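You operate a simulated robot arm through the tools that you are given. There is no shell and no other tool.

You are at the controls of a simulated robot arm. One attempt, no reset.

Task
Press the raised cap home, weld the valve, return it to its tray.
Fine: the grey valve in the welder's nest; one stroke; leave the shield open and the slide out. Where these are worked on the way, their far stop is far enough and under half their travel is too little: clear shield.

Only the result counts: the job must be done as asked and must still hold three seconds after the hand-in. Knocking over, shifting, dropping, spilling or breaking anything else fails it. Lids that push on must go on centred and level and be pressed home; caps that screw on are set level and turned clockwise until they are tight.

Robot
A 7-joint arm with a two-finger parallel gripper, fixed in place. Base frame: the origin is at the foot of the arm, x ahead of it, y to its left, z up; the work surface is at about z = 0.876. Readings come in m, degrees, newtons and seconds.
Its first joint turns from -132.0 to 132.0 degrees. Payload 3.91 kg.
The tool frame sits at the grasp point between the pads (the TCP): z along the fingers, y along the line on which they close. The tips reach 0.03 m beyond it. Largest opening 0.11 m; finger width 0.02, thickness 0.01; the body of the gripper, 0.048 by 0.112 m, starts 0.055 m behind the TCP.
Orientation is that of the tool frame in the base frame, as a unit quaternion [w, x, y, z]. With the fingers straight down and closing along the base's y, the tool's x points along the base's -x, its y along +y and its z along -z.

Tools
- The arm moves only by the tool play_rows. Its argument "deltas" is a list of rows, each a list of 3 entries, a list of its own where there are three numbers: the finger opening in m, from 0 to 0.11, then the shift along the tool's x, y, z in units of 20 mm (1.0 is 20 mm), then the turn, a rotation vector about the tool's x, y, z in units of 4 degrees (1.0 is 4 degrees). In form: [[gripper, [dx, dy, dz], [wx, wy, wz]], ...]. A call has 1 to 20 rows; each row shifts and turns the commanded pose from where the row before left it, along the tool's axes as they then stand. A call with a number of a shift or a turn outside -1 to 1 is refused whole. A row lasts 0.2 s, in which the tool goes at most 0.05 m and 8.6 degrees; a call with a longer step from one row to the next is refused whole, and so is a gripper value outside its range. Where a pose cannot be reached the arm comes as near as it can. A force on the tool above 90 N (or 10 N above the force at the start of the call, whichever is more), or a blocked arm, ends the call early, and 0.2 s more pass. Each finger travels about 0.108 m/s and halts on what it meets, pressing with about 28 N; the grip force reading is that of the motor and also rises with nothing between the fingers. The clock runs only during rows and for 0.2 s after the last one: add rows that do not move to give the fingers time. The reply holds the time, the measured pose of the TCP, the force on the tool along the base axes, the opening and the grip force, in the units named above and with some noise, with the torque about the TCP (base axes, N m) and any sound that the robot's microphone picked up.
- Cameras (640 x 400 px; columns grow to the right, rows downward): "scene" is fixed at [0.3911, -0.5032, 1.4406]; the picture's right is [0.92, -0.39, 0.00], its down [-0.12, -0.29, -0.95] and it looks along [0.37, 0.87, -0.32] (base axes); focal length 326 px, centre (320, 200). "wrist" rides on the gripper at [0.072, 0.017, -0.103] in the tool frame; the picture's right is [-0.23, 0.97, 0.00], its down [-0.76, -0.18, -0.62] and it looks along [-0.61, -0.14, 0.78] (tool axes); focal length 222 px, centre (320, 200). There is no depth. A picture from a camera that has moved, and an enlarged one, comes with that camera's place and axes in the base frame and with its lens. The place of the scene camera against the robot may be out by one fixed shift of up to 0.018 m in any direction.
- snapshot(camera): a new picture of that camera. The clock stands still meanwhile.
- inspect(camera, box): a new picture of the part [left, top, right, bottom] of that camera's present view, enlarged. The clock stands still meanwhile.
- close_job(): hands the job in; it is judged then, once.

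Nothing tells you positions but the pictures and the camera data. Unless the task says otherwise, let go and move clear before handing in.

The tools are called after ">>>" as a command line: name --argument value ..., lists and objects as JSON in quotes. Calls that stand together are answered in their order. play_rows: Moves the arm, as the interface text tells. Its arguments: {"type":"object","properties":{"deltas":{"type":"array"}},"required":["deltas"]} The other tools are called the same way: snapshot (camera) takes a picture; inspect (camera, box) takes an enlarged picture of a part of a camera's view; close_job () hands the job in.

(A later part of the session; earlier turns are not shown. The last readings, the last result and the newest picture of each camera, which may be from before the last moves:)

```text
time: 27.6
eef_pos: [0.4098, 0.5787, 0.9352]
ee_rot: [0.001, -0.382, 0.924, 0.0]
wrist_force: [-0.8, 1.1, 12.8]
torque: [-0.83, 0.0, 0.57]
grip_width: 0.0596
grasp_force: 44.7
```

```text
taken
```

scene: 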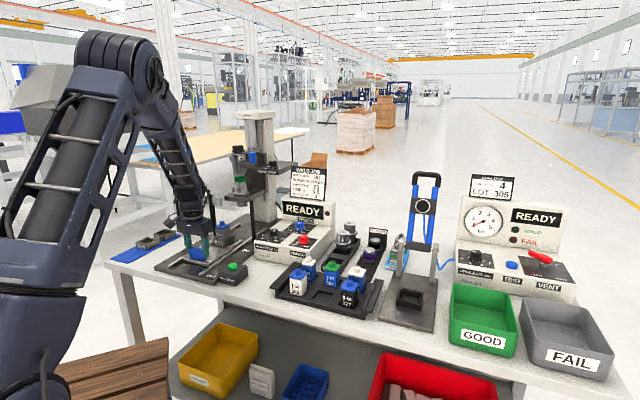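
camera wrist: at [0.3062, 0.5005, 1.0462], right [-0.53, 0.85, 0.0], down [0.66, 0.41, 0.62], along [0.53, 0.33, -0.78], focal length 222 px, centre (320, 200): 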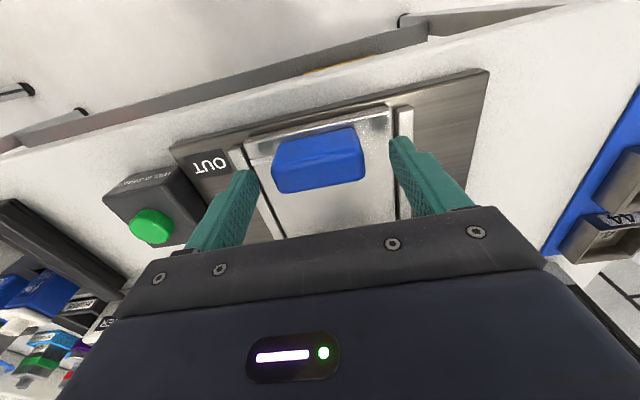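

>>> play_rows --deltas '[[0.05, [-0.5, 0, 0], [0, 0, 0]], [0.05, [-0.5, 0, 0], [0, 0, 0]], [0.05, [-0.5, 0, 0], [0, 0, 0]], [0.05, [-0.5, 0, 0], [0, 0, 0]], [0.05, [-0.5, 0, 0], [0, 0, 0]], [0.05, [-0.5, 0, 0], [0, 0, 0]], [0.05, [-0.5, 0, 0], [0, 0, 0]], [0.05, [-0.5, 0, 0], [0, 0, 0]], [0.05, [-0.5, 0, 0], [0, 0, 0]]]'

>>> inspect --camera "scene" --box '[160, 160, 290, 290]'

>>> snapshot --camera "wrist"

```text
time: 29.6
eef_pos: [0.4735, 0.6437, 0.9348]
ee_rot: [0.001, -0.383, 0.924, 0.0]
wrist_force: [-12.1, 12.0, 15.4]
torque: [0.0, 0.54, 0.2]
grip_width: 0.0597
grasp_force: 45.2
```

```text
3.08 times, centred on (225, 225) of scene
camera zoom: at [0.3911, -0.5032, 1.4406], right [0.92, -0.39, 0.0], down [-0.12, -0.29, -0.95], along [0.37, 0.87, -0.32], focal length 1002 px, centre (612, 123)
```

zoom: 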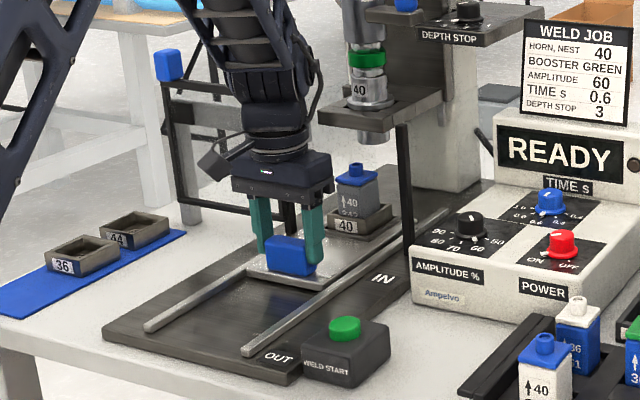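

```text
taken
camera wrist: at [0.4111, 0.6037, 1.0386], right [-0.53, 0.85, 0.0], down [0.66, 0.41, 0.62], along [0.53, 0.33, -0.78], focal length 222 px, centre (320, 200)
```

wrist: 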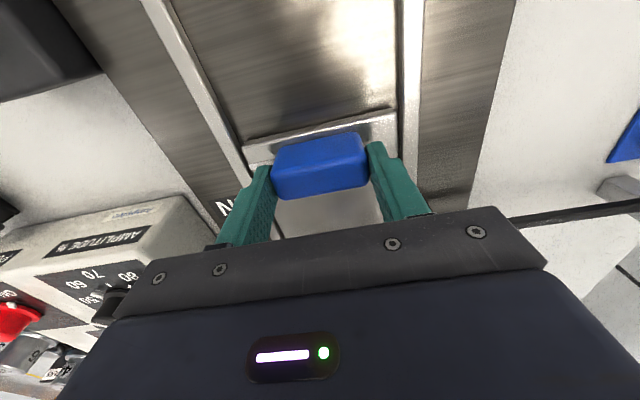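

The slide runs smoothly and the valve is close to the horn. I'll push the last few centimetres in smaller steps until it meets its stop.

>>> play_rows --deltas '[[0.05, [-0.4, 0.06, 0], [0, 0, 0]], [0.05, [-0.4, 0, 0], [0, 0, 0]], [0.05, [-0.3, 0, 0], [0, 0, 0]], [0.05, [-0.3, 0, 0], [0, 0, 0]], [0.05, [-0.2, 0, 0], [0, 0, 0]]]'

>>> inspect --camera "scene" --box '[180, 160, 280, 260]'

```text
time: 30.8
eef_pos: [0.4954, 0.6654, 0.9358]
ee_rot: [0.0, -0.382, 0.924, 0.0]
wrist_force: [-1.2, -0.2, 19.0]
torque: [0.44, -0.12, 0.22]
grip_width: 0.0599
grasp_force: 44.6
```

```text
4.00 times, centred on (230, 210) of scene
camera zoom: at [0.3911, -0.5032, 1.4406], right [0.92, -0.39, 0.0], down [-0.12, -0.29, -0.95], along [0.37, 0.87, -0.32], focal length 1302 px, centre (680, 160)
```

zoom: 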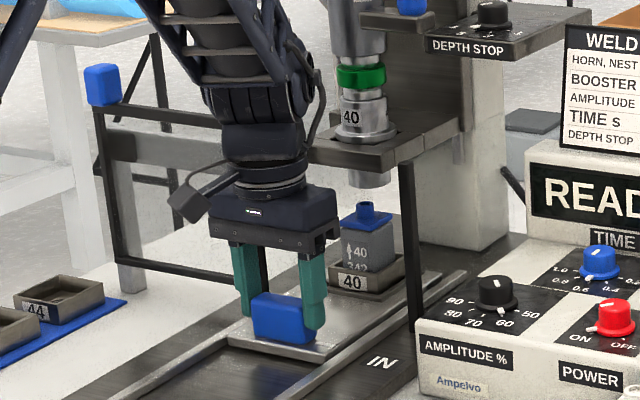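

>>> play_rows --deltas '[[0.05, [-0.2, 0, 0], [0, 0, 0]], [0.05, [-0.2, 0, 0], [0, 0, 0]], [0.05, [-0.2, 0, 0], [0, 0, 0]]]'

>>> inspect --camera "scene" --box '[180, 160, 280, 260]'

```text
time: 31.6
eef_pos: [0.5032, 0.6731, 0.9342]
ee_rot: [0.001, -0.382, 0.924, -0.001]
wrist_force: [3.4, -5.5, 26.0]
torque: [0.64, -0.61, -0.3]
grip_width: 0.06
grasp_force: 45.2
```

```text
4.00 times, centred on (230, 210) of scene
camera zoom: at [0.3911, -0.5032, 1.4406], right [0.92, -0.39, 0.0], down [-0.12, -0.29, -0.95], along [0.37, 0.87, -0.32], focal length 1302 px, centre (680, 160)
```

zoom: 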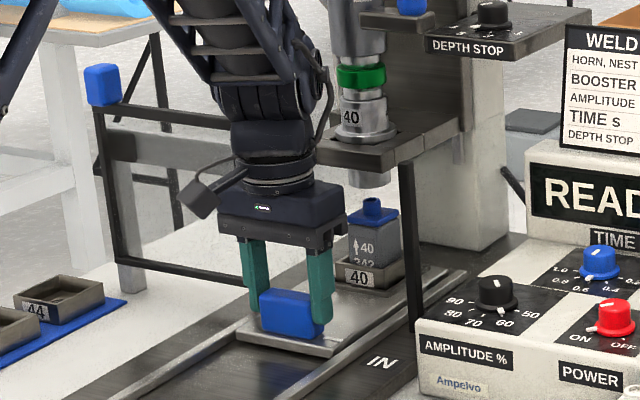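

>>> play_rows --deltas '[[0.05, [-0.15, 0, -0.1], [0, 0, 0]], [0.05, [-0.15, 0, 0], [0, 0, 0]], [0.05, [0, 0, 0], [0, 0, 0]]]'

>>> inspect --camera "scene" --box '[200, 170, 270, 240]'

```text
time: 32.4
eef_pos: [0.5075, 0.6771, 0.9346]
ee_rot: [-0.001, -0.383, 0.924, -0.001]
wrist_force: [-17.3, -34.0, -12.9]
torque: [-0.42, 0.63, -0.14]
grip_width: 0.0596
grasp_force: 45.7
```

```text
5.71 times, centred on (235, 205) of scene
camera zoom: at [0.3911, -0.5032, 1.4406], right [0.92, -0.39, 0.0], down [-0.12, -0.29, -0.95], along [0.37, 0.87, -0.32], focal length 1860 px, centre (806, 171)
```

zoom: 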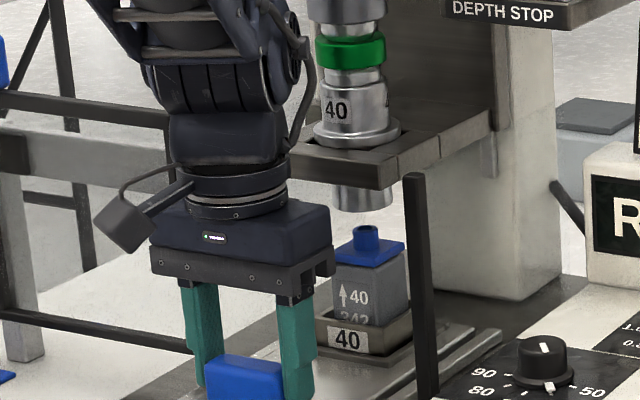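

The slide has met its stop (about 36 N back along the push) and the valve stands under the horn. I'll let go of the handle and back out the way I came.

>>> play_rows --deltas '[[0.05, [0.06, 0, 0], [0, 0, 0]], [0.09, [0, 0, 0], [0, 0, 0]], [0.09, [0, 0, 0], [0, 0, 0]], [0.09, [0.3, 0, 0], [0, 0, 0]], [0.09, [0.6, 0, -0.3], [0, 0, 0]], [0.09, [1, 0, -0.6], [0, 0, 0]], [0.09, [1, 0, -1], [0, 0, 0]], [0.09, [1, 0, -1], [0, 0, 0]], [0.09, [1, 0, -1], [0, 0, 0]], [0.09, [0, 0, -1], [0, 0, 0]], [0.09, [0, 0, -1], [0, 0, 0]], [0.09, [0, 0, -1], [0, 0, 0]]]'

>>> snapshot --camera "scene"

>>> inspect --camera "scene" --box '[160, 160, 280, 280]'

>>> snapshot --camera "wrist"

```text
time: 35.0
eef_pos: [0.4382, 0.6064, 1.0742]
ee_rot: [0.0, -0.383, 0.924, 0.0]
wrist_force: [0.5, 0.3, -1.4]
torque: [0.0, -0.01, -0.03]
grip_width: 0.0899
grasp_force: 0.1
```

```text
taken
```

scene: 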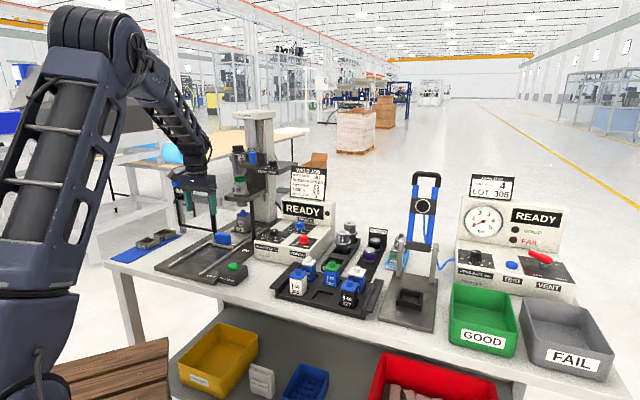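

```text
3.33 times, centred on (220, 220) of scene
camera zoom: at [0.3911, -0.5032, 1.4406], right [0.92, -0.39, 0.0], down [-0.12, -0.29, -0.95], along [0.37, 0.87, -0.32], focal length 1085 px, centre (653, 133)
```

zoom: 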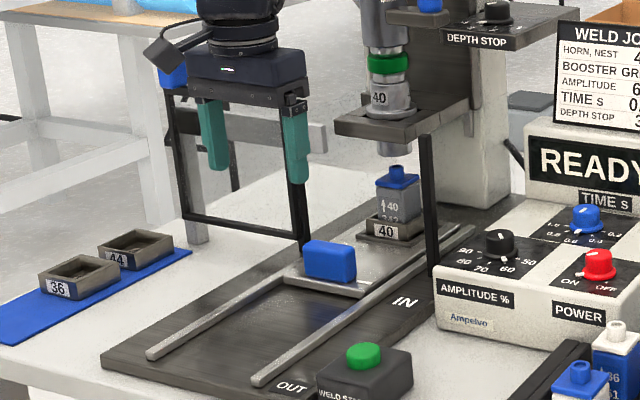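

```text
taken
camera wrist: at [0.3757, 0.5679, 1.1773], right [-0.53, 0.85, 0.0], down [0.66, 0.41, 0.62], along [0.53, 0.33, -0.78], focal length 222 px, centre (320, 200)
```

wrist: 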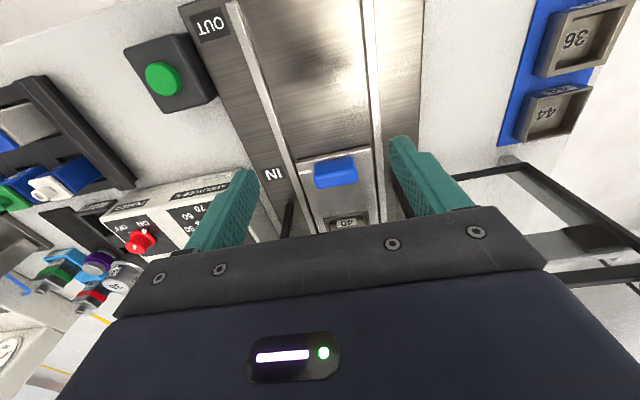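

The slide is fully in with the valve under the horn. Now I'll raise the hand and go over to the shield's blue handle for a closer look.

>>> play_rows --deltas '[[0.09, [0, 0, -1], [0, 0, 0]], [0.09, [0, 0, -1], [0, 0, 0]], [0.09, [0, 0.5, -1], [0, 0, 0]], [0.09, [0, 1, -1], [0, 0, 0]], [0.09, [0, 1, -1], [0, 0, 0]], [0.09, [0, 1, -1], [0, 0, 0]], [0.09, [0, 1, -0.3], [0, 0, 0]], [0.09, [-0.5, 1, 0], [0, 0, 0]], [0.09, [-0.5, 1, 0], [0, 0, 0]], [0.09, [-0.5, 1, 0], [0, 0, 0]], [0.09, [-0.5, 1, 0], [0, 0, 0]], [0.09, [-0.5, 1, 0], [0, 0, 0]], [0.09, [-0.5, 1, 0], [0, 0, 0]], [0.09, [-0.5, 1, 0], [0, 0, 0]], [0.09, [-0.5, 0.5, 0], [0, 0, 0]], [0.09, [-0.5, 0.2, 0], [0, 0, 0]]]'

>>> snapshot --camera "wrist"

>>> inspect --camera "wrist" --box '[240, 60, 420, 200]'

>>> inspect --camera "scene" --box '[150, 150, 250, 230]'

```text
time: 38.4
eef_pos: [0.329, 0.8447, 1.2018]
ee_rot: [0.0, -0.382, 0.924, 0.0]
wrist_force: [-0.6, -0.1, 0.4]
torque: [0.01, -0.02, -0.01]
grip_width: 0.0899
grasp_force: 0.0
```

```text
taken
camera wrist: at [0.2672, 0.805, 1.3055], right [-0.53, 0.85, 0.0], down [0.66, 0.41, 0.62], along [0.53, 0.33, -0.78], focal length 222 px, centre (320, 200)
```

wrist: 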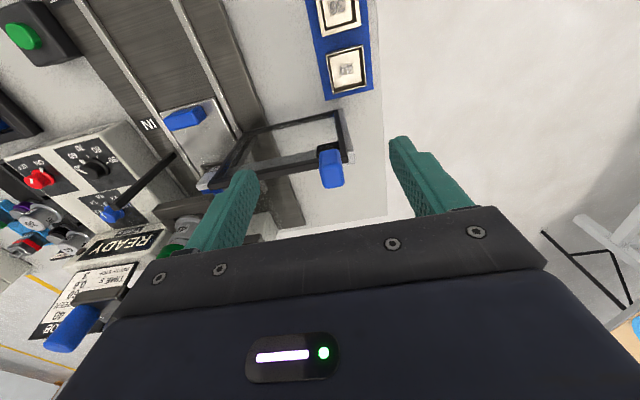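

```text
2.86 times, centred on (330, 130) of wrist
camera zoom: at [0.2672, 0.805, 1.3055], right [-0.53, 0.85, 0.0], down [0.66, 0.41, 0.62], along [0.53, 0.33, -0.78], focal length 635 px, centre (291, 400)
```

zoom: 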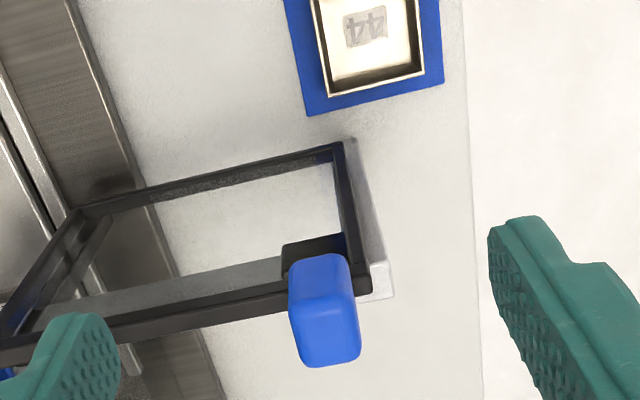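

```text
5.00 times, centred on (200, 190) of scene
camera zoom: at [0.3911, -0.5032, 1.4406], right [0.92, -0.39, 0.0], down [-0.12, -0.29, -0.95], along [0.37, 0.87, -0.32], focal length 1628 px, centre (920, 250)
```

zoom: 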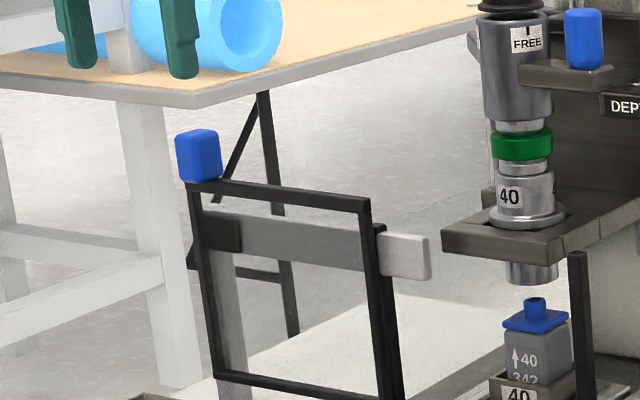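

The shield hangs on a slider on the grey rail, so it closes by sliding right; the handle top is about z=1.109 at p=0.884, q=-0.364. I'll come down over it with a finger on each side, keeping the tips above the frame's top bar.

>>> play_rows --deltas '[[0.07, [-0.5, 0, 0], [0, 0, 0]], [0.07, [-0.9, 0, 0], [0, 0, 0]], [0.07, [-0.85, 0, 0.5], [0, 0, 0]], [0.07, [0, 0, 0.8], [0, 0, 0]], [0.07, [0, 0, 0.8], [0, 0, 0]], [0.07, [0, 0, 0], [0, 0, 0]]]'

>>> inspect --camera "wrist" --box '[240, 60, 420, 200]'

>>> inspect --camera "scene" --box '[150, 140, 230, 220]'

```text
time: 39.8
eef_pos: [0.3604, 0.8764, 1.1584]
ee_rot: [0.0, -0.383, 0.924, 0.0]
wrist_force: [-1.2, -0.1, -0.3]
torque: [0.02, -0.03, 0.01]
grip_width: 0.0703
grasp_force: 0.1
```

```text
2.86 times, centred on (330, 130) of wrist
camera zoom: at [0.2981, 0.8369, 1.2609], right [-0.53, 0.85, 0.0], down [0.66, 0.41, 0.62], along [0.53, 0.33, -0.78], focal length 635 px, centre (291, 400)
```

zoom: 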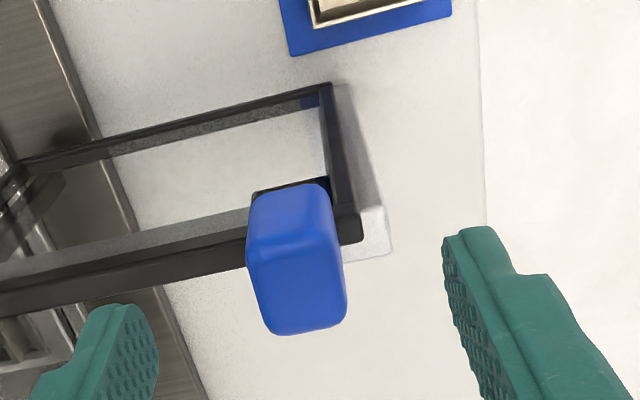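

```text
5.00 times, centred on (190, 180) of scene
camera zoom: at [0.3911, -0.5032, 1.4406], right [0.92, -0.39, 0.0], down [-0.12, -0.29, -0.95], along [0.37, 0.87, -0.32], focal length 1628 px, centre (970, 300)
```

zoom: 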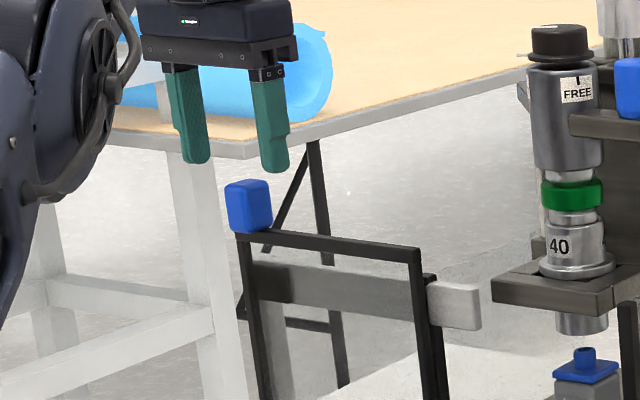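

>>> play_rows --deltas '[[0.07, [0, 0, 0.8], [0, 0, 0]], [0.07, [0, 0, 0.6], [0, 0, 0]], [0.07, [0, 0, 0.45], [0, 0, 0]], [0.07, [0, 0, 0], [0, 0, 0]]]'

>>> inspect --camera "scene" --box '[155, 160, 215, 210]'

>>> inspect --camera "wrist" --box '[240, 60, 420, 200]'

```text
time: 40.8
eef_pos: [0.3599, 0.8768, 1.1206]
ee_rot: [0.001, -0.383, 0.924, 0.0]
wrist_force: [-0.4, -0.2, -0.9]
torque: [-0.03, 0.0, -0.02]
grip_width: 0.0698
grasp_force: 0.1
```

```text
8.00 times, centred on (185, 185) of scene
camera zoom: at [0.3911, -0.5032, 1.4406], right [0.92, -0.39, 0.0], down [-0.12, -0.29, -0.95], along [0.37, 0.87, -0.32], focal length 2605 px, centre (1400, 320)
```

zoom: 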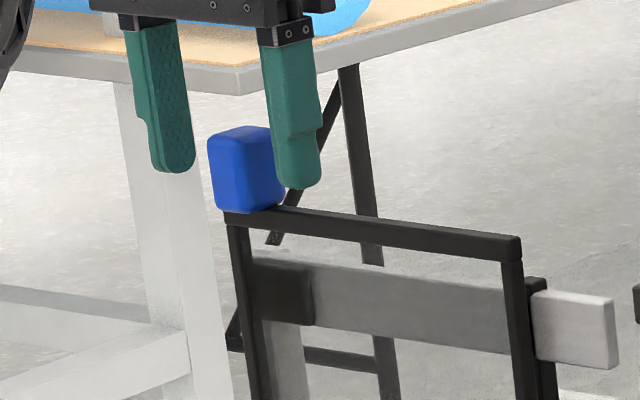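

```text
2.86 times, centred on (330, 130) of wrist
camera zoom: at [0.2982, 0.8381, 1.2245], right [-0.53, 0.85, 0.0], down [0.66, 0.41, 0.62], along [0.53, 0.33, -0.78], focal length 635 px, centre (291, 400)
```

zoom: 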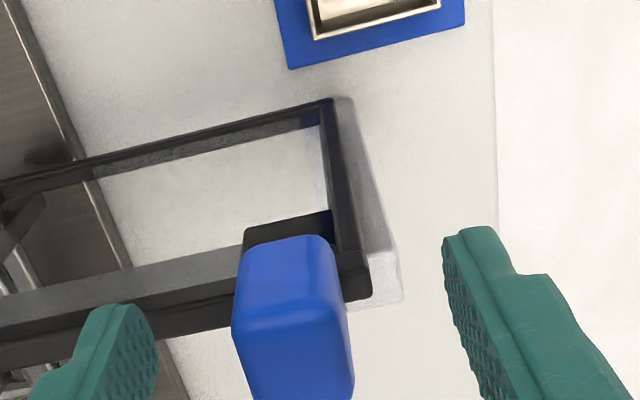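

>>> play_rows --deltas '[[0.07, [-0.2, 0.03, 0], [0, 0, 0]], [0.04, [0, 0, 0], [0, 0, 0]], [0.015, [0, 0, 0], [0, 0, 0]], [0.015, [0, 0, 0], [0, 0, 0]], [0.015, [0, 0, 0], [0, 0, 0]]]'

>>> inspect --camera "scene" --box '[155, 160, 215, 210]'

```text
time: 42.0
eef_pos: [0.363, 0.8807, 1.1218]
ee_rot: [0.0, -0.384, 0.923, 0.001]
wrist_force: [3.6, -12.0, -4.2]
torque: [-0.52, 0.27, 0.01]
grip_width: 0.0239
grasp_force: 44.8
```

```text
8.00 times, centred on (185, 185) of scene
camera zoom: at [0.3911, -0.5032, 1.4406], right [0.92, -0.39, 0.0], down [-0.12, -0.29, -0.95], along [0.37, 0.87, -0.32], focal length 2605 px, centre (1400, 320)
```

zoom: 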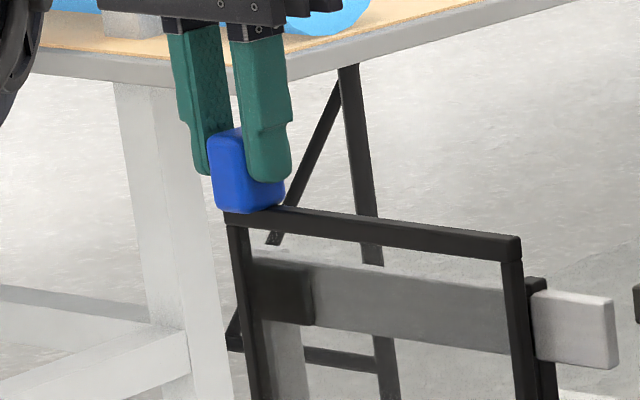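

The handle is gripped (0.024 m). I'll slide the shield a little to the right to confirm it moves that way.

>>> play_rows --deltas '[[0.015, [0, -0.2, 0], [0, 0, 0]], [0.015, [0, -0.3, 0], [0, 0, 0]], [0.015, [0, -0.4, 0], [0, 0, 0]], [0.015, [0, -0.4, 0], [0, 0, 0]]]'

>>> inspect --camera "scene" --box '[150, 140, 260, 240]'

```text
time: 43.0
eef_pos: [0.3826, 0.8619, 1.1206]
ee_rot: [0.0, -0.382, 0.924, 0.0]
wrist_force: [3.4, 2.9, -8.4]
torque: [0.78, -0.81, 0.06]
grip_width: 0.0239
grasp_force: 45.0
```

```text
4.00 times, centred on (205, 190) of scene
camera zoom: at [0.3911, -0.5032, 1.4406], right [0.92, -0.39, 0.0], down [-0.12, -0.29, -0.95], along [0.37, 0.87, -0.32], focal length 1302 px, centre (780, 240)
```

zoom: 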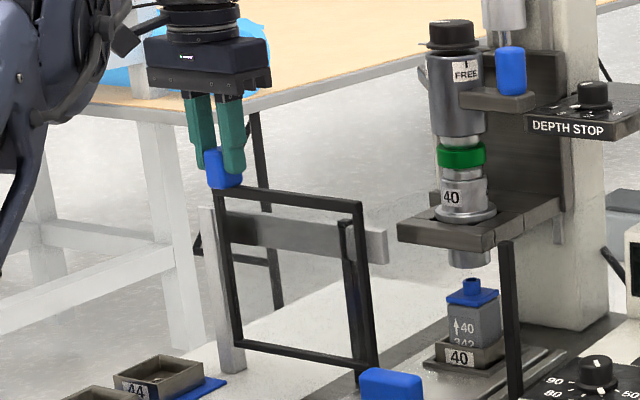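

The shield slides to the right on its rail as expected. I'll carry on closing it, checking clearance to the welding head on the way.

>>> play_rows --deltas '[[0.015, [0, -0.4, 0], [0, 0, 0]], [0.015, [0, -0.5, 0], [0, 0, 0]], [0.015, [0, -0.5, 0], [0, 0, 0]], [0.015, [0, -0.5, 0], [0, 0, 0]], [0.015, [0, -0.5, 0], [0, 0, 0]], [0.015, [0, -0.5, 0], [0, 0, 0]], [0.015, [0, -0.5, 0], [0, 0, 0]], [0.015, [0, -0.4, 0], [0, 0, 0]]]'

>>> inspect --camera "scene" --box '[170, 130, 280, 240]'

>>> snapshot --camera "wrist"

```text
time: 44.8
eef_pos: [0.4364, 0.8082, 1.1205]
ee_rot: [-0.001, -0.383, 0.924, 0.0]
wrist_force: [8.3, 8.5, -7.4]
torque: [0.69, -0.8, -0.04]
grip_width: 0.0239
grasp_force: 44.9
```

```text
3.64 times, centred on (225, 185) of scene
camera zoom: at [0.3911, -0.5032, 1.4406], right [0.92, -0.39, 0.0], down [-0.12, -0.29, -0.95], along [0.37, 0.87, -0.32], focal length 1184 px, centre (666, 254)
```

zoom: 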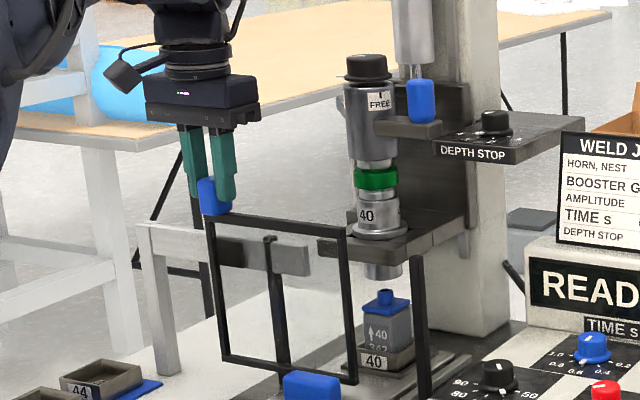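

```text
taken
camera wrist: at [0.3736, 0.7684, 1.2244], right [-0.53, 0.85, 0.0], down [0.66, 0.41, 0.62], along [0.53, 0.33, -0.78], focal length 222 px, centre (320, 200)
```

wrist: 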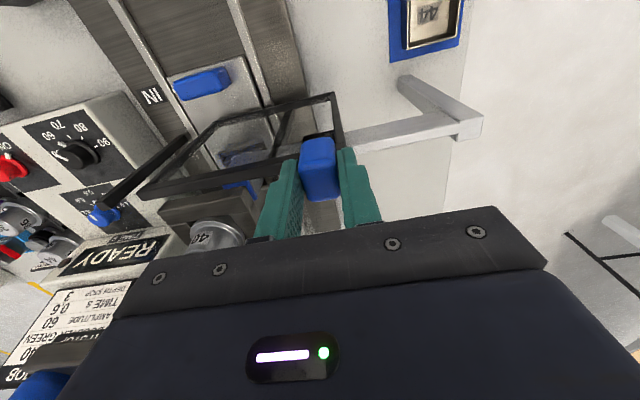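

>>> play_rows --deltas '[[0.015, [-0.04, -0.4, 0], [0, 0, 0]], [0.015, [0, -0.4, 0], [0, 0, 0]], [0.015, [0, -0.4, 0], [0, 0, 0]], [0.015, [0, -0.4, 0], [0, 0, 0]], [0.015, [0, -0.3, 0], [0, 0, 0]]]'

>>> inspect --camera "scene" --box '[190, 130, 280, 240]'

```text
time: 46.0
eef_pos: [0.4625, 0.7808, 1.1207]
ee_rot: [-0.001, -0.383, 0.924, 0.0]
wrist_force: [-10.1, -9.5, -12.6]
torque: [-0.68, 0.83, 0.11]
grip_width: 0.0237
grasp_force: 45.1
```

```text
3.64 times, centred on (235, 185) of scene
camera zoom: at [0.3911, -0.5032, 1.4406], right [0.92, -0.39, 0.0], down [-0.12, -0.29, -0.95], along [0.37, 0.87, -0.32], focal length 1184 px, centre (629, 254)
```

zoom: 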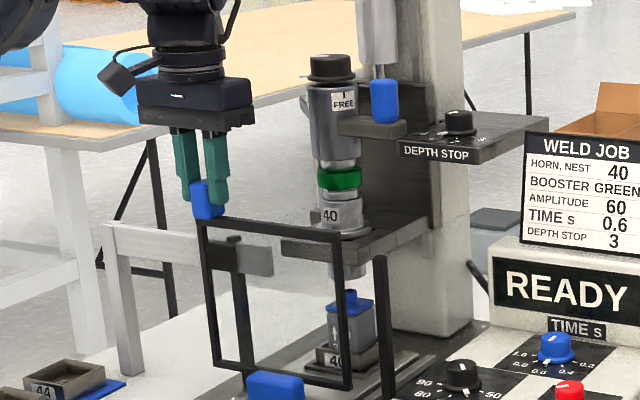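

>>> play_rows --deltas '[[0.015, [0.04, -0.4, 0], [0, 0, 0]], [0.015, [0, -0.4, 0], [0, 0, 0]], [0.015, [0, -0.3, 0], [0, 0, 0]], [0.015, [0, -0.2, 0], [0, 0, 0]], [0.015, [0, -0.15, 0], [0, 0, 0]]]'

>>> inspect --camera "scene" --box '[190, 130, 280, 240]'

```text
time: 47.2
eef_pos: [0.4842, 0.7605, 1.1216]
ee_rot: [0.001, -0.383, 0.924, -0.001]
wrist_force: [3.0, 1.0, -25.8]
torque: [0.44, -0.32, 0.13]
grip_width: 0.0238
grasp_force: 44.9
```

```text
3.64 times, centred on (235, 185) of scene
camera zoom: at [0.3911, -0.5032, 1.4406], right [0.92, -0.39, 0.0], down [-0.12, -0.29, -0.95], along [0.37, 0.87, -0.32], focal length 1184 px, centre (629, 254)
```

zoom: 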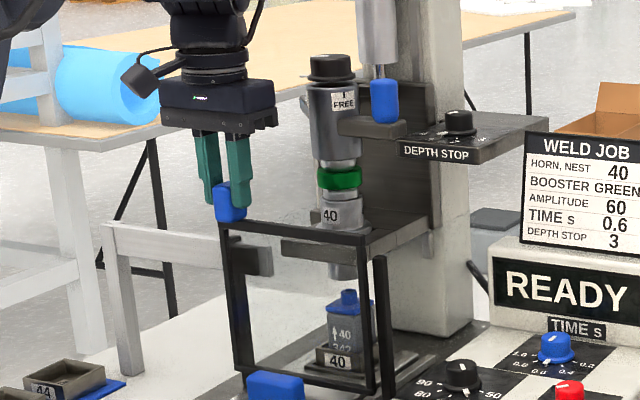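

>>> play_rows --deltas '[[0.015, [0, -0.2, 0.05], [0, 0, 0]], [0.015, [0, -0.2, 0], [0, 0, 0]], [0.015, [0, -0.15, 0], [0, 0, 0]], [0.015, [0, 0, 0], [0, 0, 0]]]'

>>> inspect --camera "scene" --box '[190, 130, 280, 240]'

```text
time: 48.2
eef_pos: [0.4883, 0.7561, 1.1215]
ee_rot: [0.0, -0.384, 0.923, 0.002]
wrist_force: [-17.6, 44.6, -15.0]
torque: [1.21, -0.58, -0.39]
grip_width: 0.0239
grasp_force: 44.8
```

```text
3.64 times, centred on (235, 185) of scene
camera zoom: at [0.3911, -0.5032, 1.4406], right [0.92, -0.39, 0.0], down [-0.12, -0.29, -0.95], along [0.37, 0.87, -0.32], focal length 1184 px, centre (629, 254)
```

zoom: 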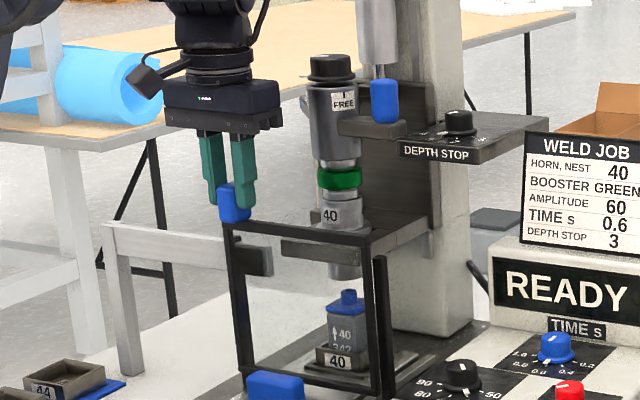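

The shield hit its far stop (about 44 N back) after 0.177 m of travel; the valve is behind the closed shield. I'll let go and back off upward.

>>> play_rows --deltas '[[0.015, [0, 0.15, 0], [0, 0, 0]], [0.05, [0, 0, 0], [0, 0, 0]], [0.06, [0, 0, 0], [0, 0, 0]], [0.06, [0, 0, -0.5], [0, 0, 0]], [0.06, [0, 0, -1], [0, 0, 0]], [0.06, [0.5, 0, -1], [0, 0, 0]], [0.06, [1, 0, -0.5], [0, 0, 0]], [0.06, [1, 0, 0], [0, 0, 0]], [0.06, [1, 0, 0], [0, 0, 0]], [0.06, [1, 0, 0], [0, 0, 0]]]'

>>> snapshot --camera "scene"

>>> snapshot --camera "wrist"

```text
time: 50.4
eef_pos: [0.4266, 0.6896, 1.1808]
ee_rot: [0.001, -0.383, 0.924, 0.0]
wrist_force: [0.3, 0.6, -0.6]
torque: [0.01, 0.03, 0.0]
grip_width: 0.0602
grasp_force: 0.0
```

```text
taken
```

scene: 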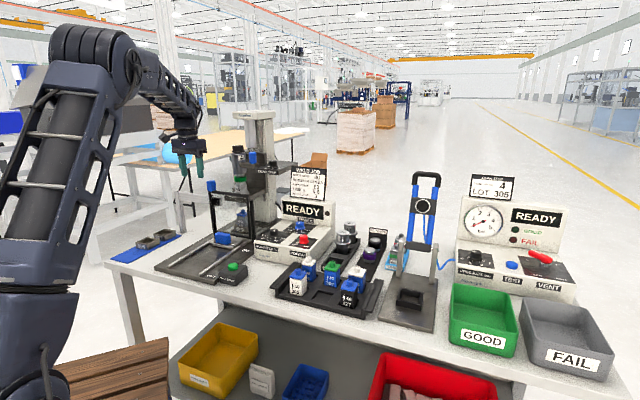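

```text
taken
camera wrist: at [0.3636, 0.651, 1.2835], right [-0.53, 0.85, 0.0], down [0.66, 0.41, 0.62], along [0.53, 0.33, -0.78], focal length 222 px, centre (320, 200)
```

wrist: 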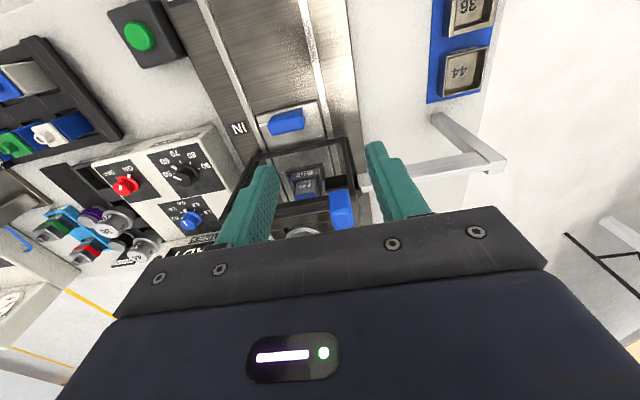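

The display still reads READY. The green WELD START button is at about p=0.676, q=0.040, z=0.91, so I'll close the fingers and move above it.

>>> play_rows --deltas '[[0.0, [0.5, -0.5, 0], [0, 0, 0]], [0.0, [0.5, -1, 0], [0, 0, 0]], [0.0, [0.5, -1, 0], [0, 0, 0]], [0.0, [0.5, -1, 0], [0, 0, 0]], [0.0, [0.5, -1, 0], [0, 0, 0]], [0.0, [0.5, -1, 0], [0, 0, 0]], [0.0, [0.5, -1, 0], [0, 0, 0]], [0.0, [0.5, -1, 0.5], [0, 0, 0]], [0.0, [0.5, -1, 0.5], [0, 0, 0]], [0.0, [0.5, -1, 0.5], [0, 0, 0]], [0.0, [0.5, -1, 0.5], [0, 0, 0]], [0.0, [0.15, -0.8, 1], [0, 0, 0]], [0.0, [0, 0, 1], [0, 0, 0]], [0.0, [0, 0, 1], [0, 0, 0]], [0.0, [0, 0, 1], [0, 0, 0]], [0.0, [0, 0, 0], [0, 0, 0]]]'

>>> snapshot --camera "wrist"

>>> inspect --camera "wrist" --box '[250, 70, 400, 200]'

>>> inspect --camera "scene" --box '[190, 200, 290, 300]'

```text
time: 53.8
eef_pos: [0.5059, 0.4504, 1.0603]
ee_rot: [0.0, -0.383, 0.924, 0.0]
wrist_force: [-0.3, -0.3, 0.1]
torque: [-0.01, 0.05, 0.01]
grip_width: 0.0003
grasp_force: 28.3
```

```text
taken
camera wrist: at [0.4426, 0.4106, 1.164], right [-0.53, 0.85, 0.0], down [0.66, 0.41, 0.62], along [0.53, 0.33, -0.78], focal length 222 px, centre (320, 200)
```

wrist: 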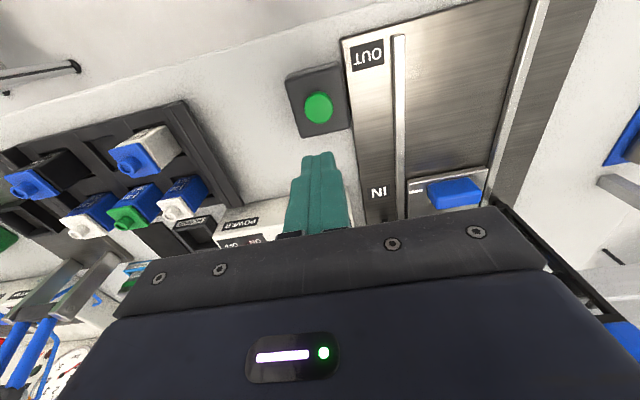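

```text
3.08 times, centred on (325, 135) of wrist
camera zoom: at [0.4426, 0.4106, 1.164], right [-0.53, 0.85, 0.0], down [0.66, 0.41, 0.62], along [0.53, 0.33, -0.78], focal length 684 px, centre (305, 400)
```

zoom: 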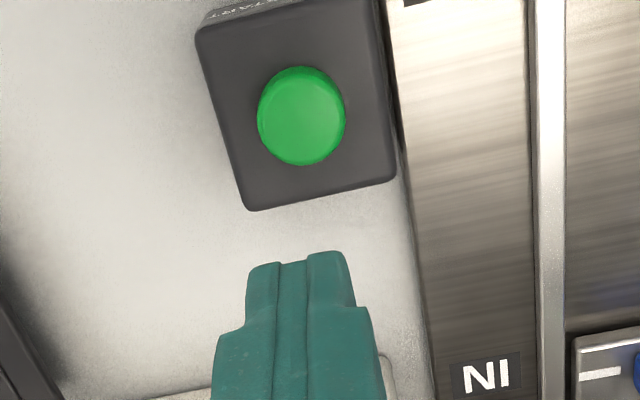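

```text
4.00 times, centred on (240, 250) of scene
camera zoom: at [0.3911, -0.5032, 1.4406], right [0.92, -0.39, 0.0], down [-0.12, -0.29, -0.95], along [0.37, 0.87, -0.32], focal length 1302 px, centre (640, 0)
```

zoom: 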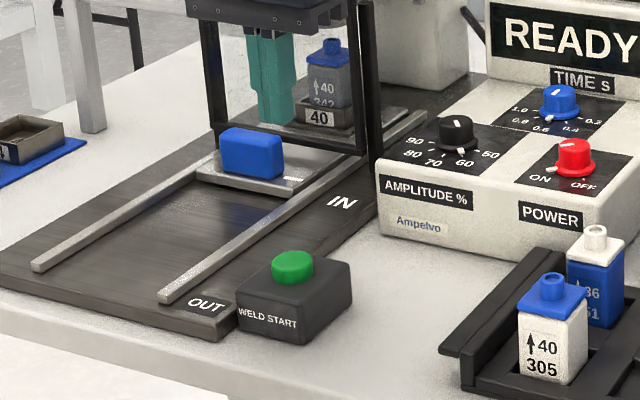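

>>> play_rows --deltas '[[0.0, [0.2, -0.05, 0.5], [0, 0, 0]], [0.0, [0, 0, 1], [0, 0, 0]], [0.0, [0, 0, 1], [0, 0, 0]], [0.0, [0, 0, 1], [0, 0, 0]], [0.0, [0, 0, 1], [0, 0, 0]], [0.0, [0, 0, 0.5], [0, 0, 0]], [0.0, [0, 0, 0], [0, 0, 0]]]'

>>> inspect --camera "wrist" --box '[250, 70, 400, 200]'

>>> inspect --camera "scene" --box '[210, 230, 270, 290]'

```text
time: 55.4
eef_pos: [0.5018, 0.4481, 0.9625]
ee_rot: [0.001, -0.382, 0.924, 0.0]
wrist_force: [0.7, -0.2, -0.3]
torque: [-0.01, -0.02, 0.0]
grip_width: 0.0
grasp_force: 28.5
```

```text
3.08 times, centred on (325, 135) of wrist
camera zoom: at [0.4401, 0.4087, 1.064], right [-0.53, 0.85, 0.0], down [0.66, 0.41, 0.62], along [0.53, 0.33, -0.78], focal length 684 px, centre (305, 400)
```

zoom: 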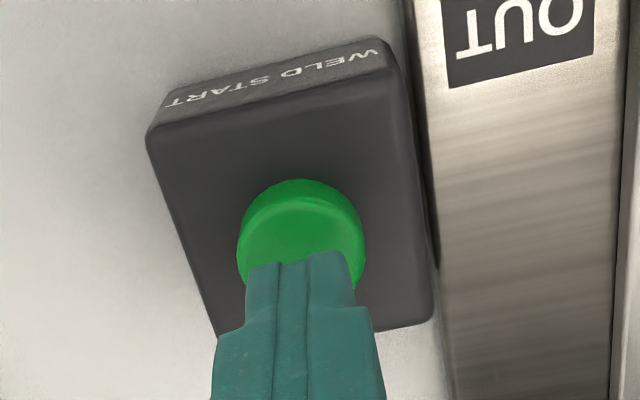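

```text
6.67 times, centred on (240, 260) of scene
camera zoom: at [0.3911, -0.5032, 1.4406], right [0.92, -0.39, 0.0], down [-0.12, -0.29, -0.95], along [0.37, 0.87, -0.32], focal length 2170 px, centre (853, -200)
```

zoom: 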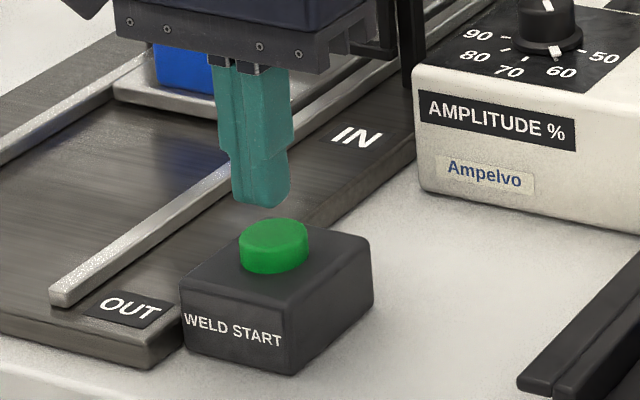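

>>> play_rows --deltas '[[0.0, [0, -0.08, 0.6], [0, 0, 0]], [0.0, [0, 0, 0.25], [0, 0, 0]], [0.0, [0, 0, 0.15], [0, 0, 0]], [0.0, [0, 0, 0.1], [0, 0, 0]]]'

>>> inspect --camera "scene" --box '[190, 180, 350, 290]'

```text
time: 56.4
eef_pos: [0.5032, 0.446, 0.9387]
ee_rot: [0.0, -0.381, 0.924, 0.0]
wrist_force: [0.1, 1.0, 2.2]
torque: [0.0, 0.0, -0.02]
grip_width: 0.0
grasp_force: 28.2
heard: click
```

```text
3.64 times, centred on (270, 235) of scene
camera zoom: at [0.3911, -0.5032, 1.4406], right [0.92, -0.39, 0.0], down [-0.12, -0.29, -0.95], along [0.37, 0.87, -0.32], focal length 1184 px, centre (502, 73)
```

zoom: 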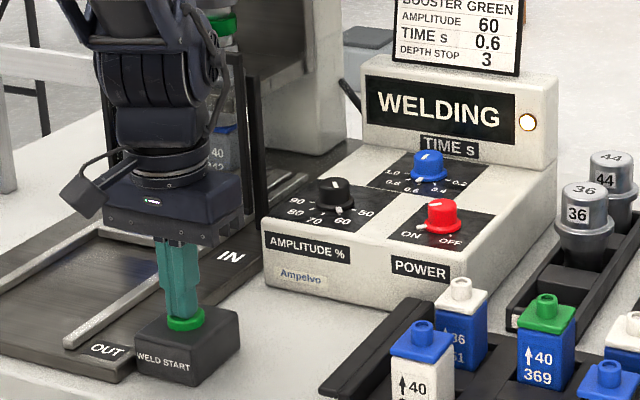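

A click was heard and the display shows WELDING. I'll lift off the button at once and wait for the cycle to end.

>>> play_rows --deltas '[[0.0, [0, 0, -0.5], [0, 0, 0]], [0.0, [0, 0, -1], [0, 0, 0]], [0.0, [0, 0, -1], [0, 0, 0]], [0.0, [0, 0, -1], [0, 0, 0]], [0.0, [0, 0, -1], [0, 0, 0]], [0.0, [0, 0, -1], [0, 0, 0]], [0.0, [0, 0, -1], [0, 0, 0]], [0.0, [0, 0, 0], [0, 0, 0]]]'

>>> inspect --camera "scene" --box '[190, 130, 350, 250]'

```text
time: 58.2
eef_pos: [0.5041, 0.4452, 1.0681]
ee_rot: [0.0, -0.383, 0.924, -0.001]
wrist_force: [0.2, -0.2, 0.2]
torque: [-0.01, -0.01, 0.02]
grip_width: 0.0002
grasp_force: 28.0
```

```text
3.33 times, centred on (270, 190) of scene
camera zoom: at [0.3911, -0.5032, 1.4406], right [0.92, -0.39, 0.0], down [-0.12, -0.29, -0.95], along [0.37, 0.87, -0.32], focal length 1085 px, centre (487, 233)
```

zoom: 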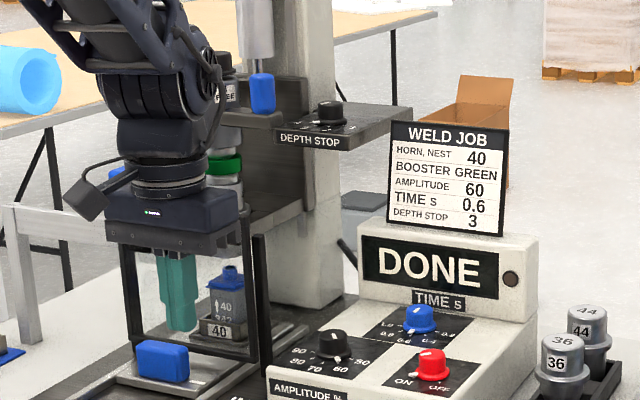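

The display reads DONE and the head is back up. Now I'll return to the shield's handle to open it again.

>>> play_rows --deltas '[[0.0, [0, 0, -1], [0, 0, 0]], [0.0, [0, 0, -1], [0, 0, 0]], [0.0, [0, 0.5, -1], [0, 0, 0]], [0.0, [-0.5, 1, -1], [0, 0, 0]], [0.0, [-0.5, 1, -1], [0, 0, 0]], [0.0, [-0.5, 1, -0.6], [0, 0, 0]], [0.0, [-0.5, 1, 0], [0, 0, 0]], [0.06, [-0.5, 1, 0], [0, 0, 0]], [0.06, [-0.5, 1, 0], [0, 0, 0]], [0.06, [-0.5, 1, 0], [0, 0, 0]], [0.06, [-0.5, 1, 0], [0, 0, 0]], [0.06, [-0.5, 1, 0], [0, 0, 0]], [0.06, [-0.5, 1, 0], [0, 0, 0]], [0.06, [-0.5, 1, 0], [0, 0, 0]], [0.06, [-0.4, 0.1, 0], [0, 0, 0]], [0.06, [0, 0, 0], [0, 0, 0]]]'

>>> inspect --camera "wrist" --box '[240, 60, 420, 200]'

>>> inspect --camera "scene" --box '[170, 130, 270, 240]'

```text
time: 61.6
eef_pos: [0.4217, 0.6933, 1.1813]
ee_rot: [0.0, -0.383, 0.924, 0.0]
wrist_force: [0.9, -0.1, 0.0]
torque: [-0.01, 0.01, -0.02]
grip_width: 0.0598
grasp_force: 0.0
```

```text
2.86 times, centred on (330, 130) of wrist
camera zoom: at [0.3606, 0.6539, 1.2844], right [-0.53, 0.85, 0.0], down [0.66, 0.41, 0.62], along [0.53, 0.33, -0.78], focal length 635 px, centre (291, 400)
```

zoom: 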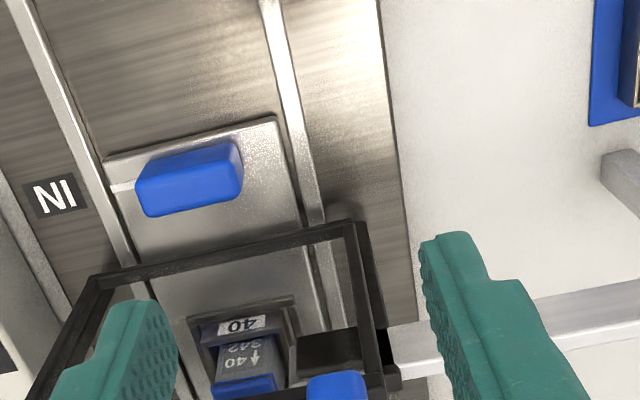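

```text
3.64 times, centred on (220, 185) of scene
camera zoom: at [0.3911, -0.5032, 1.4406], right [0.92, -0.39, 0.0], down [-0.12, -0.29, -0.95], along [0.37, 0.87, -0.32], focal length 1184 px, centre (684, 254)
```

zoom: 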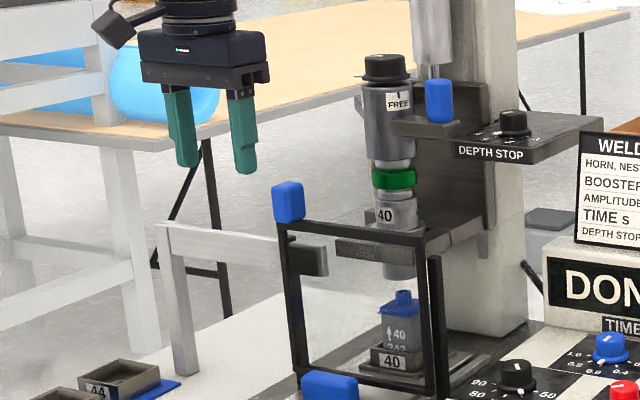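

>>> play_rows --deltas '[[0.06, [-0.6, 0, 0], [0, 0, 0]], [0.06, [-1, 0, 0], [0, 0, 0]], [0.06, [-1, 0, 0], [0, 0, 0]], [0.06, [-1, 0, 0], [0, 0, 0]], [0.06, [-0.95, 0, 0.5], [0, 0, 0]], [0.06, [0, 0, 0.5], [0, 0, 0]], [0.06, [0, 0, 0], [0, 0, 0]]]'

>>> inspect --camera "wrist" --box '[240, 60, 420, 200]'

>>> inspect --camera "scene" --box '[170, 130, 270, 240]'

```text
time: 63.2
eef_pos: [0.4855, 0.758, 1.1594]
ee_rot: [0.0, -0.383, 0.924, 0.0]
wrist_force: [-0.4, 0.8, -0.2]
torque: [0.03, -0.01, 0.0]
grip_width: 0.0601
grasp_force: 0.0
```

```text
2.86 times, centred on (330, 130) of wrist
camera zoom: at [0.4243, 0.719, 1.2623], right [-0.53, 0.85, 0.0], down [0.66, 0.41, 0.62], along [0.53, 0.33, -0.78], focal length 635 px, centre (291, 400)
```

zoom: 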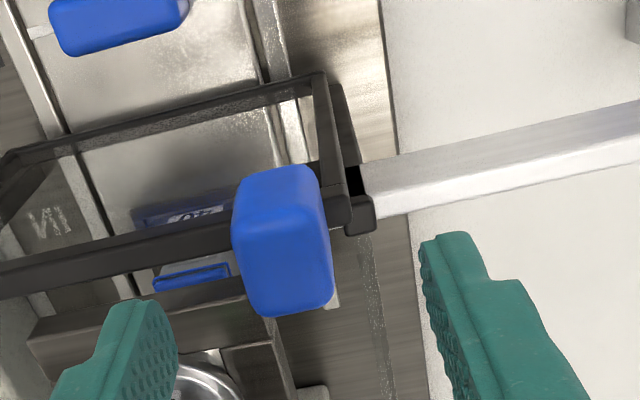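

```text
3.64 times, centred on (220, 185) of scene
camera zoom: at [0.3911, -0.5032, 1.4406], right [0.92, -0.39, 0.0], down [-0.12, -0.29, -0.95], along [0.37, 0.87, -0.32], focal length 1184 px, centre (684, 254)
```

zoom: 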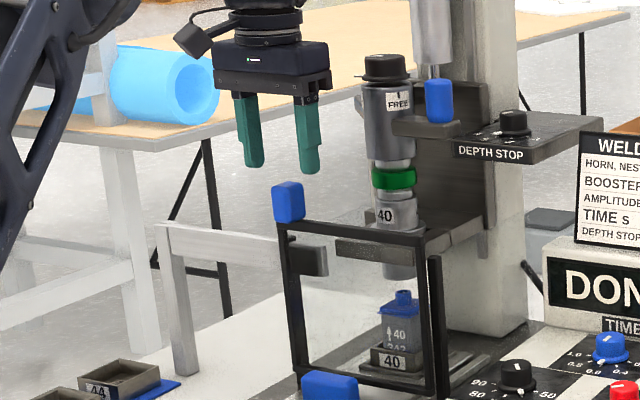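

>>> play_rows --deltas '[[0.06, [0, -0.17, 0.6], [0, 0, 0]], [0.06, [0, 0, 0.8], [0, 0, 0]], [0.06, [0, 0, 0.5], [0, 0, 0]], [0.03, [0, 0, 0], [0, 0, 0]], [0.015, [0, 0, 0], [0, 0, 0]], [0.015, [0, 0, 0], [0, 0, 0]], [0.015, [0, 0, 0], [0, 0, 0]]]'

>>> inspect --camera "scene" --box '[170, 130, 270, 240]'

```text
time: 64.8
eef_pos: [0.4875, 0.7568, 1.1211]
ee_rot: [0.0, -0.383, 0.924, 0.0]
wrist_force: [-4.9, 12.2, 0.0]
torque: [0.93, -0.65, 0.03]
grip_width: 0.0239
grasp_force: 45.0
```

```text
3.64 times, centred on (220, 185) of scene
camera zoom: at [0.3911, -0.5032, 1.4406], right [0.92, -0.39, 0.0], down [-0.12, -0.29, -0.95], along [0.37, 0.87, -0.32], focal length 1184 px, centre (684, 254)
```

zoom: 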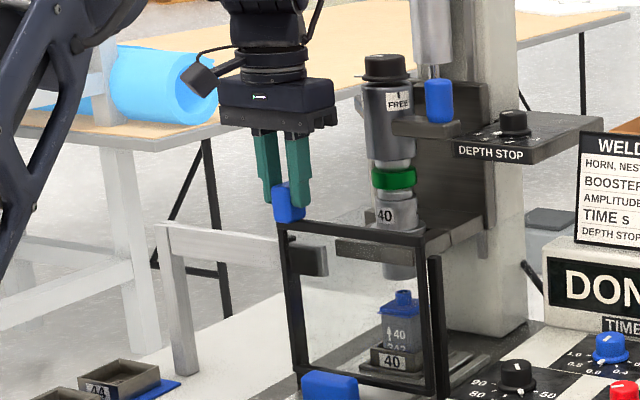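

Gripped again. I'll slide the shield back to the left.

>>> play_rows --deltas '[[0.015, [0, 0.3, 0], [0, 0, 0]], [0.015, [0, 0.5, 0], [0, 0, 0]], [0.015, [0, 0.5, 0], [0, 0, 0]], [0.015, [0, 0.5, 0], [0, 0, 0]], [0.015, [0, 0.5, 0], [0, 0, 0]], [0.015, [0, 0.5, 0], [0, 0, 0]], [0.015, [0, 0.5, 0], [0, 0, 0]], [0.015, [0, 0.5, 0], [0, 0, 0]], [0.015, [0, 0.5, 0], [0, 0, 0]]]'

>>> inspect --camera "scene" --box '[150, 130, 270, 240]'

```text
time: 66.8
eef_pos: [0.4286, 0.8149, 1.1211]
ee_rot: [0.0, -0.382, 0.924, 0.0]
wrist_force: [-6.1, -5.3, 3.6]
torque: [-0.72, 0.82, 0.12]
grip_width: 0.0239
grasp_force: 44.8
```

```text
3.64 times, centred on (210, 185) of scene
camera zoom: at [0.3911, -0.5032, 1.4406], right [0.92, -0.39, 0.0], down [-0.12, -0.29, -0.95], along [0.37, 0.87, -0.32], focal length 1184 px, centre (720, 254)
```

zoom: 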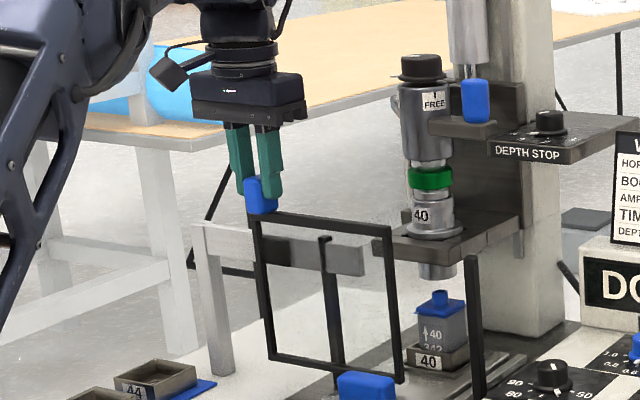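

>>> play_rows --deltas '[[0.015, [0, 0.5, 0], [0, 0, 0]], [0.015, [0, 0.5, 0], [0, 0, 0]], [0.015, [0, 0.5, 0], [0, 0, 0]], [0.015, [0, 0.5, 0], [0, 0, 0]], [0.015, [0, 0.5, 0], [0, 0, 0]], [0.015, [0, 0.5, 0], [0, 0, 0]], [0.015, [0, 0.5, 0], [0, 0, 0]], [0.015, [0, 0.4, 0], [0, 0, 0]], [0.015, [0, 0.3, 0], [0, 0, 0]]]'

>>> inspect --camera "scene" --box '[150, 130, 270, 240]'

```text
time: 68.8
eef_pos: [0.3682, 0.8765, 1.1215]
ee_rot: [-0.001, -0.383, 0.924, 0.0]
wrist_force: [-17.8, -18.3, -13.1]
torque: [0.15, -0.1, -0.02]
grip_width: 0.0237
grasp_force: 44.7
```

```text
3.64 times, centred on (210, 185) of scene
camera zoom: at [0.3911, -0.5032, 1.4406], right [0.92, -0.39, 0.0], down [-0.12, -0.29, -0.95], along [0.37, 0.87, -0.32], focal length 1184 px, centre (720, 254)
```

zoom: 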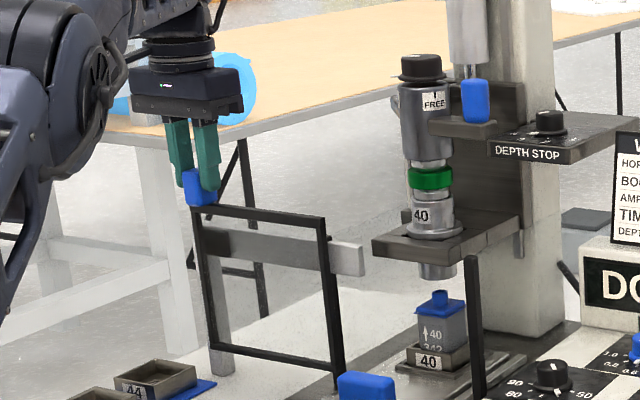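

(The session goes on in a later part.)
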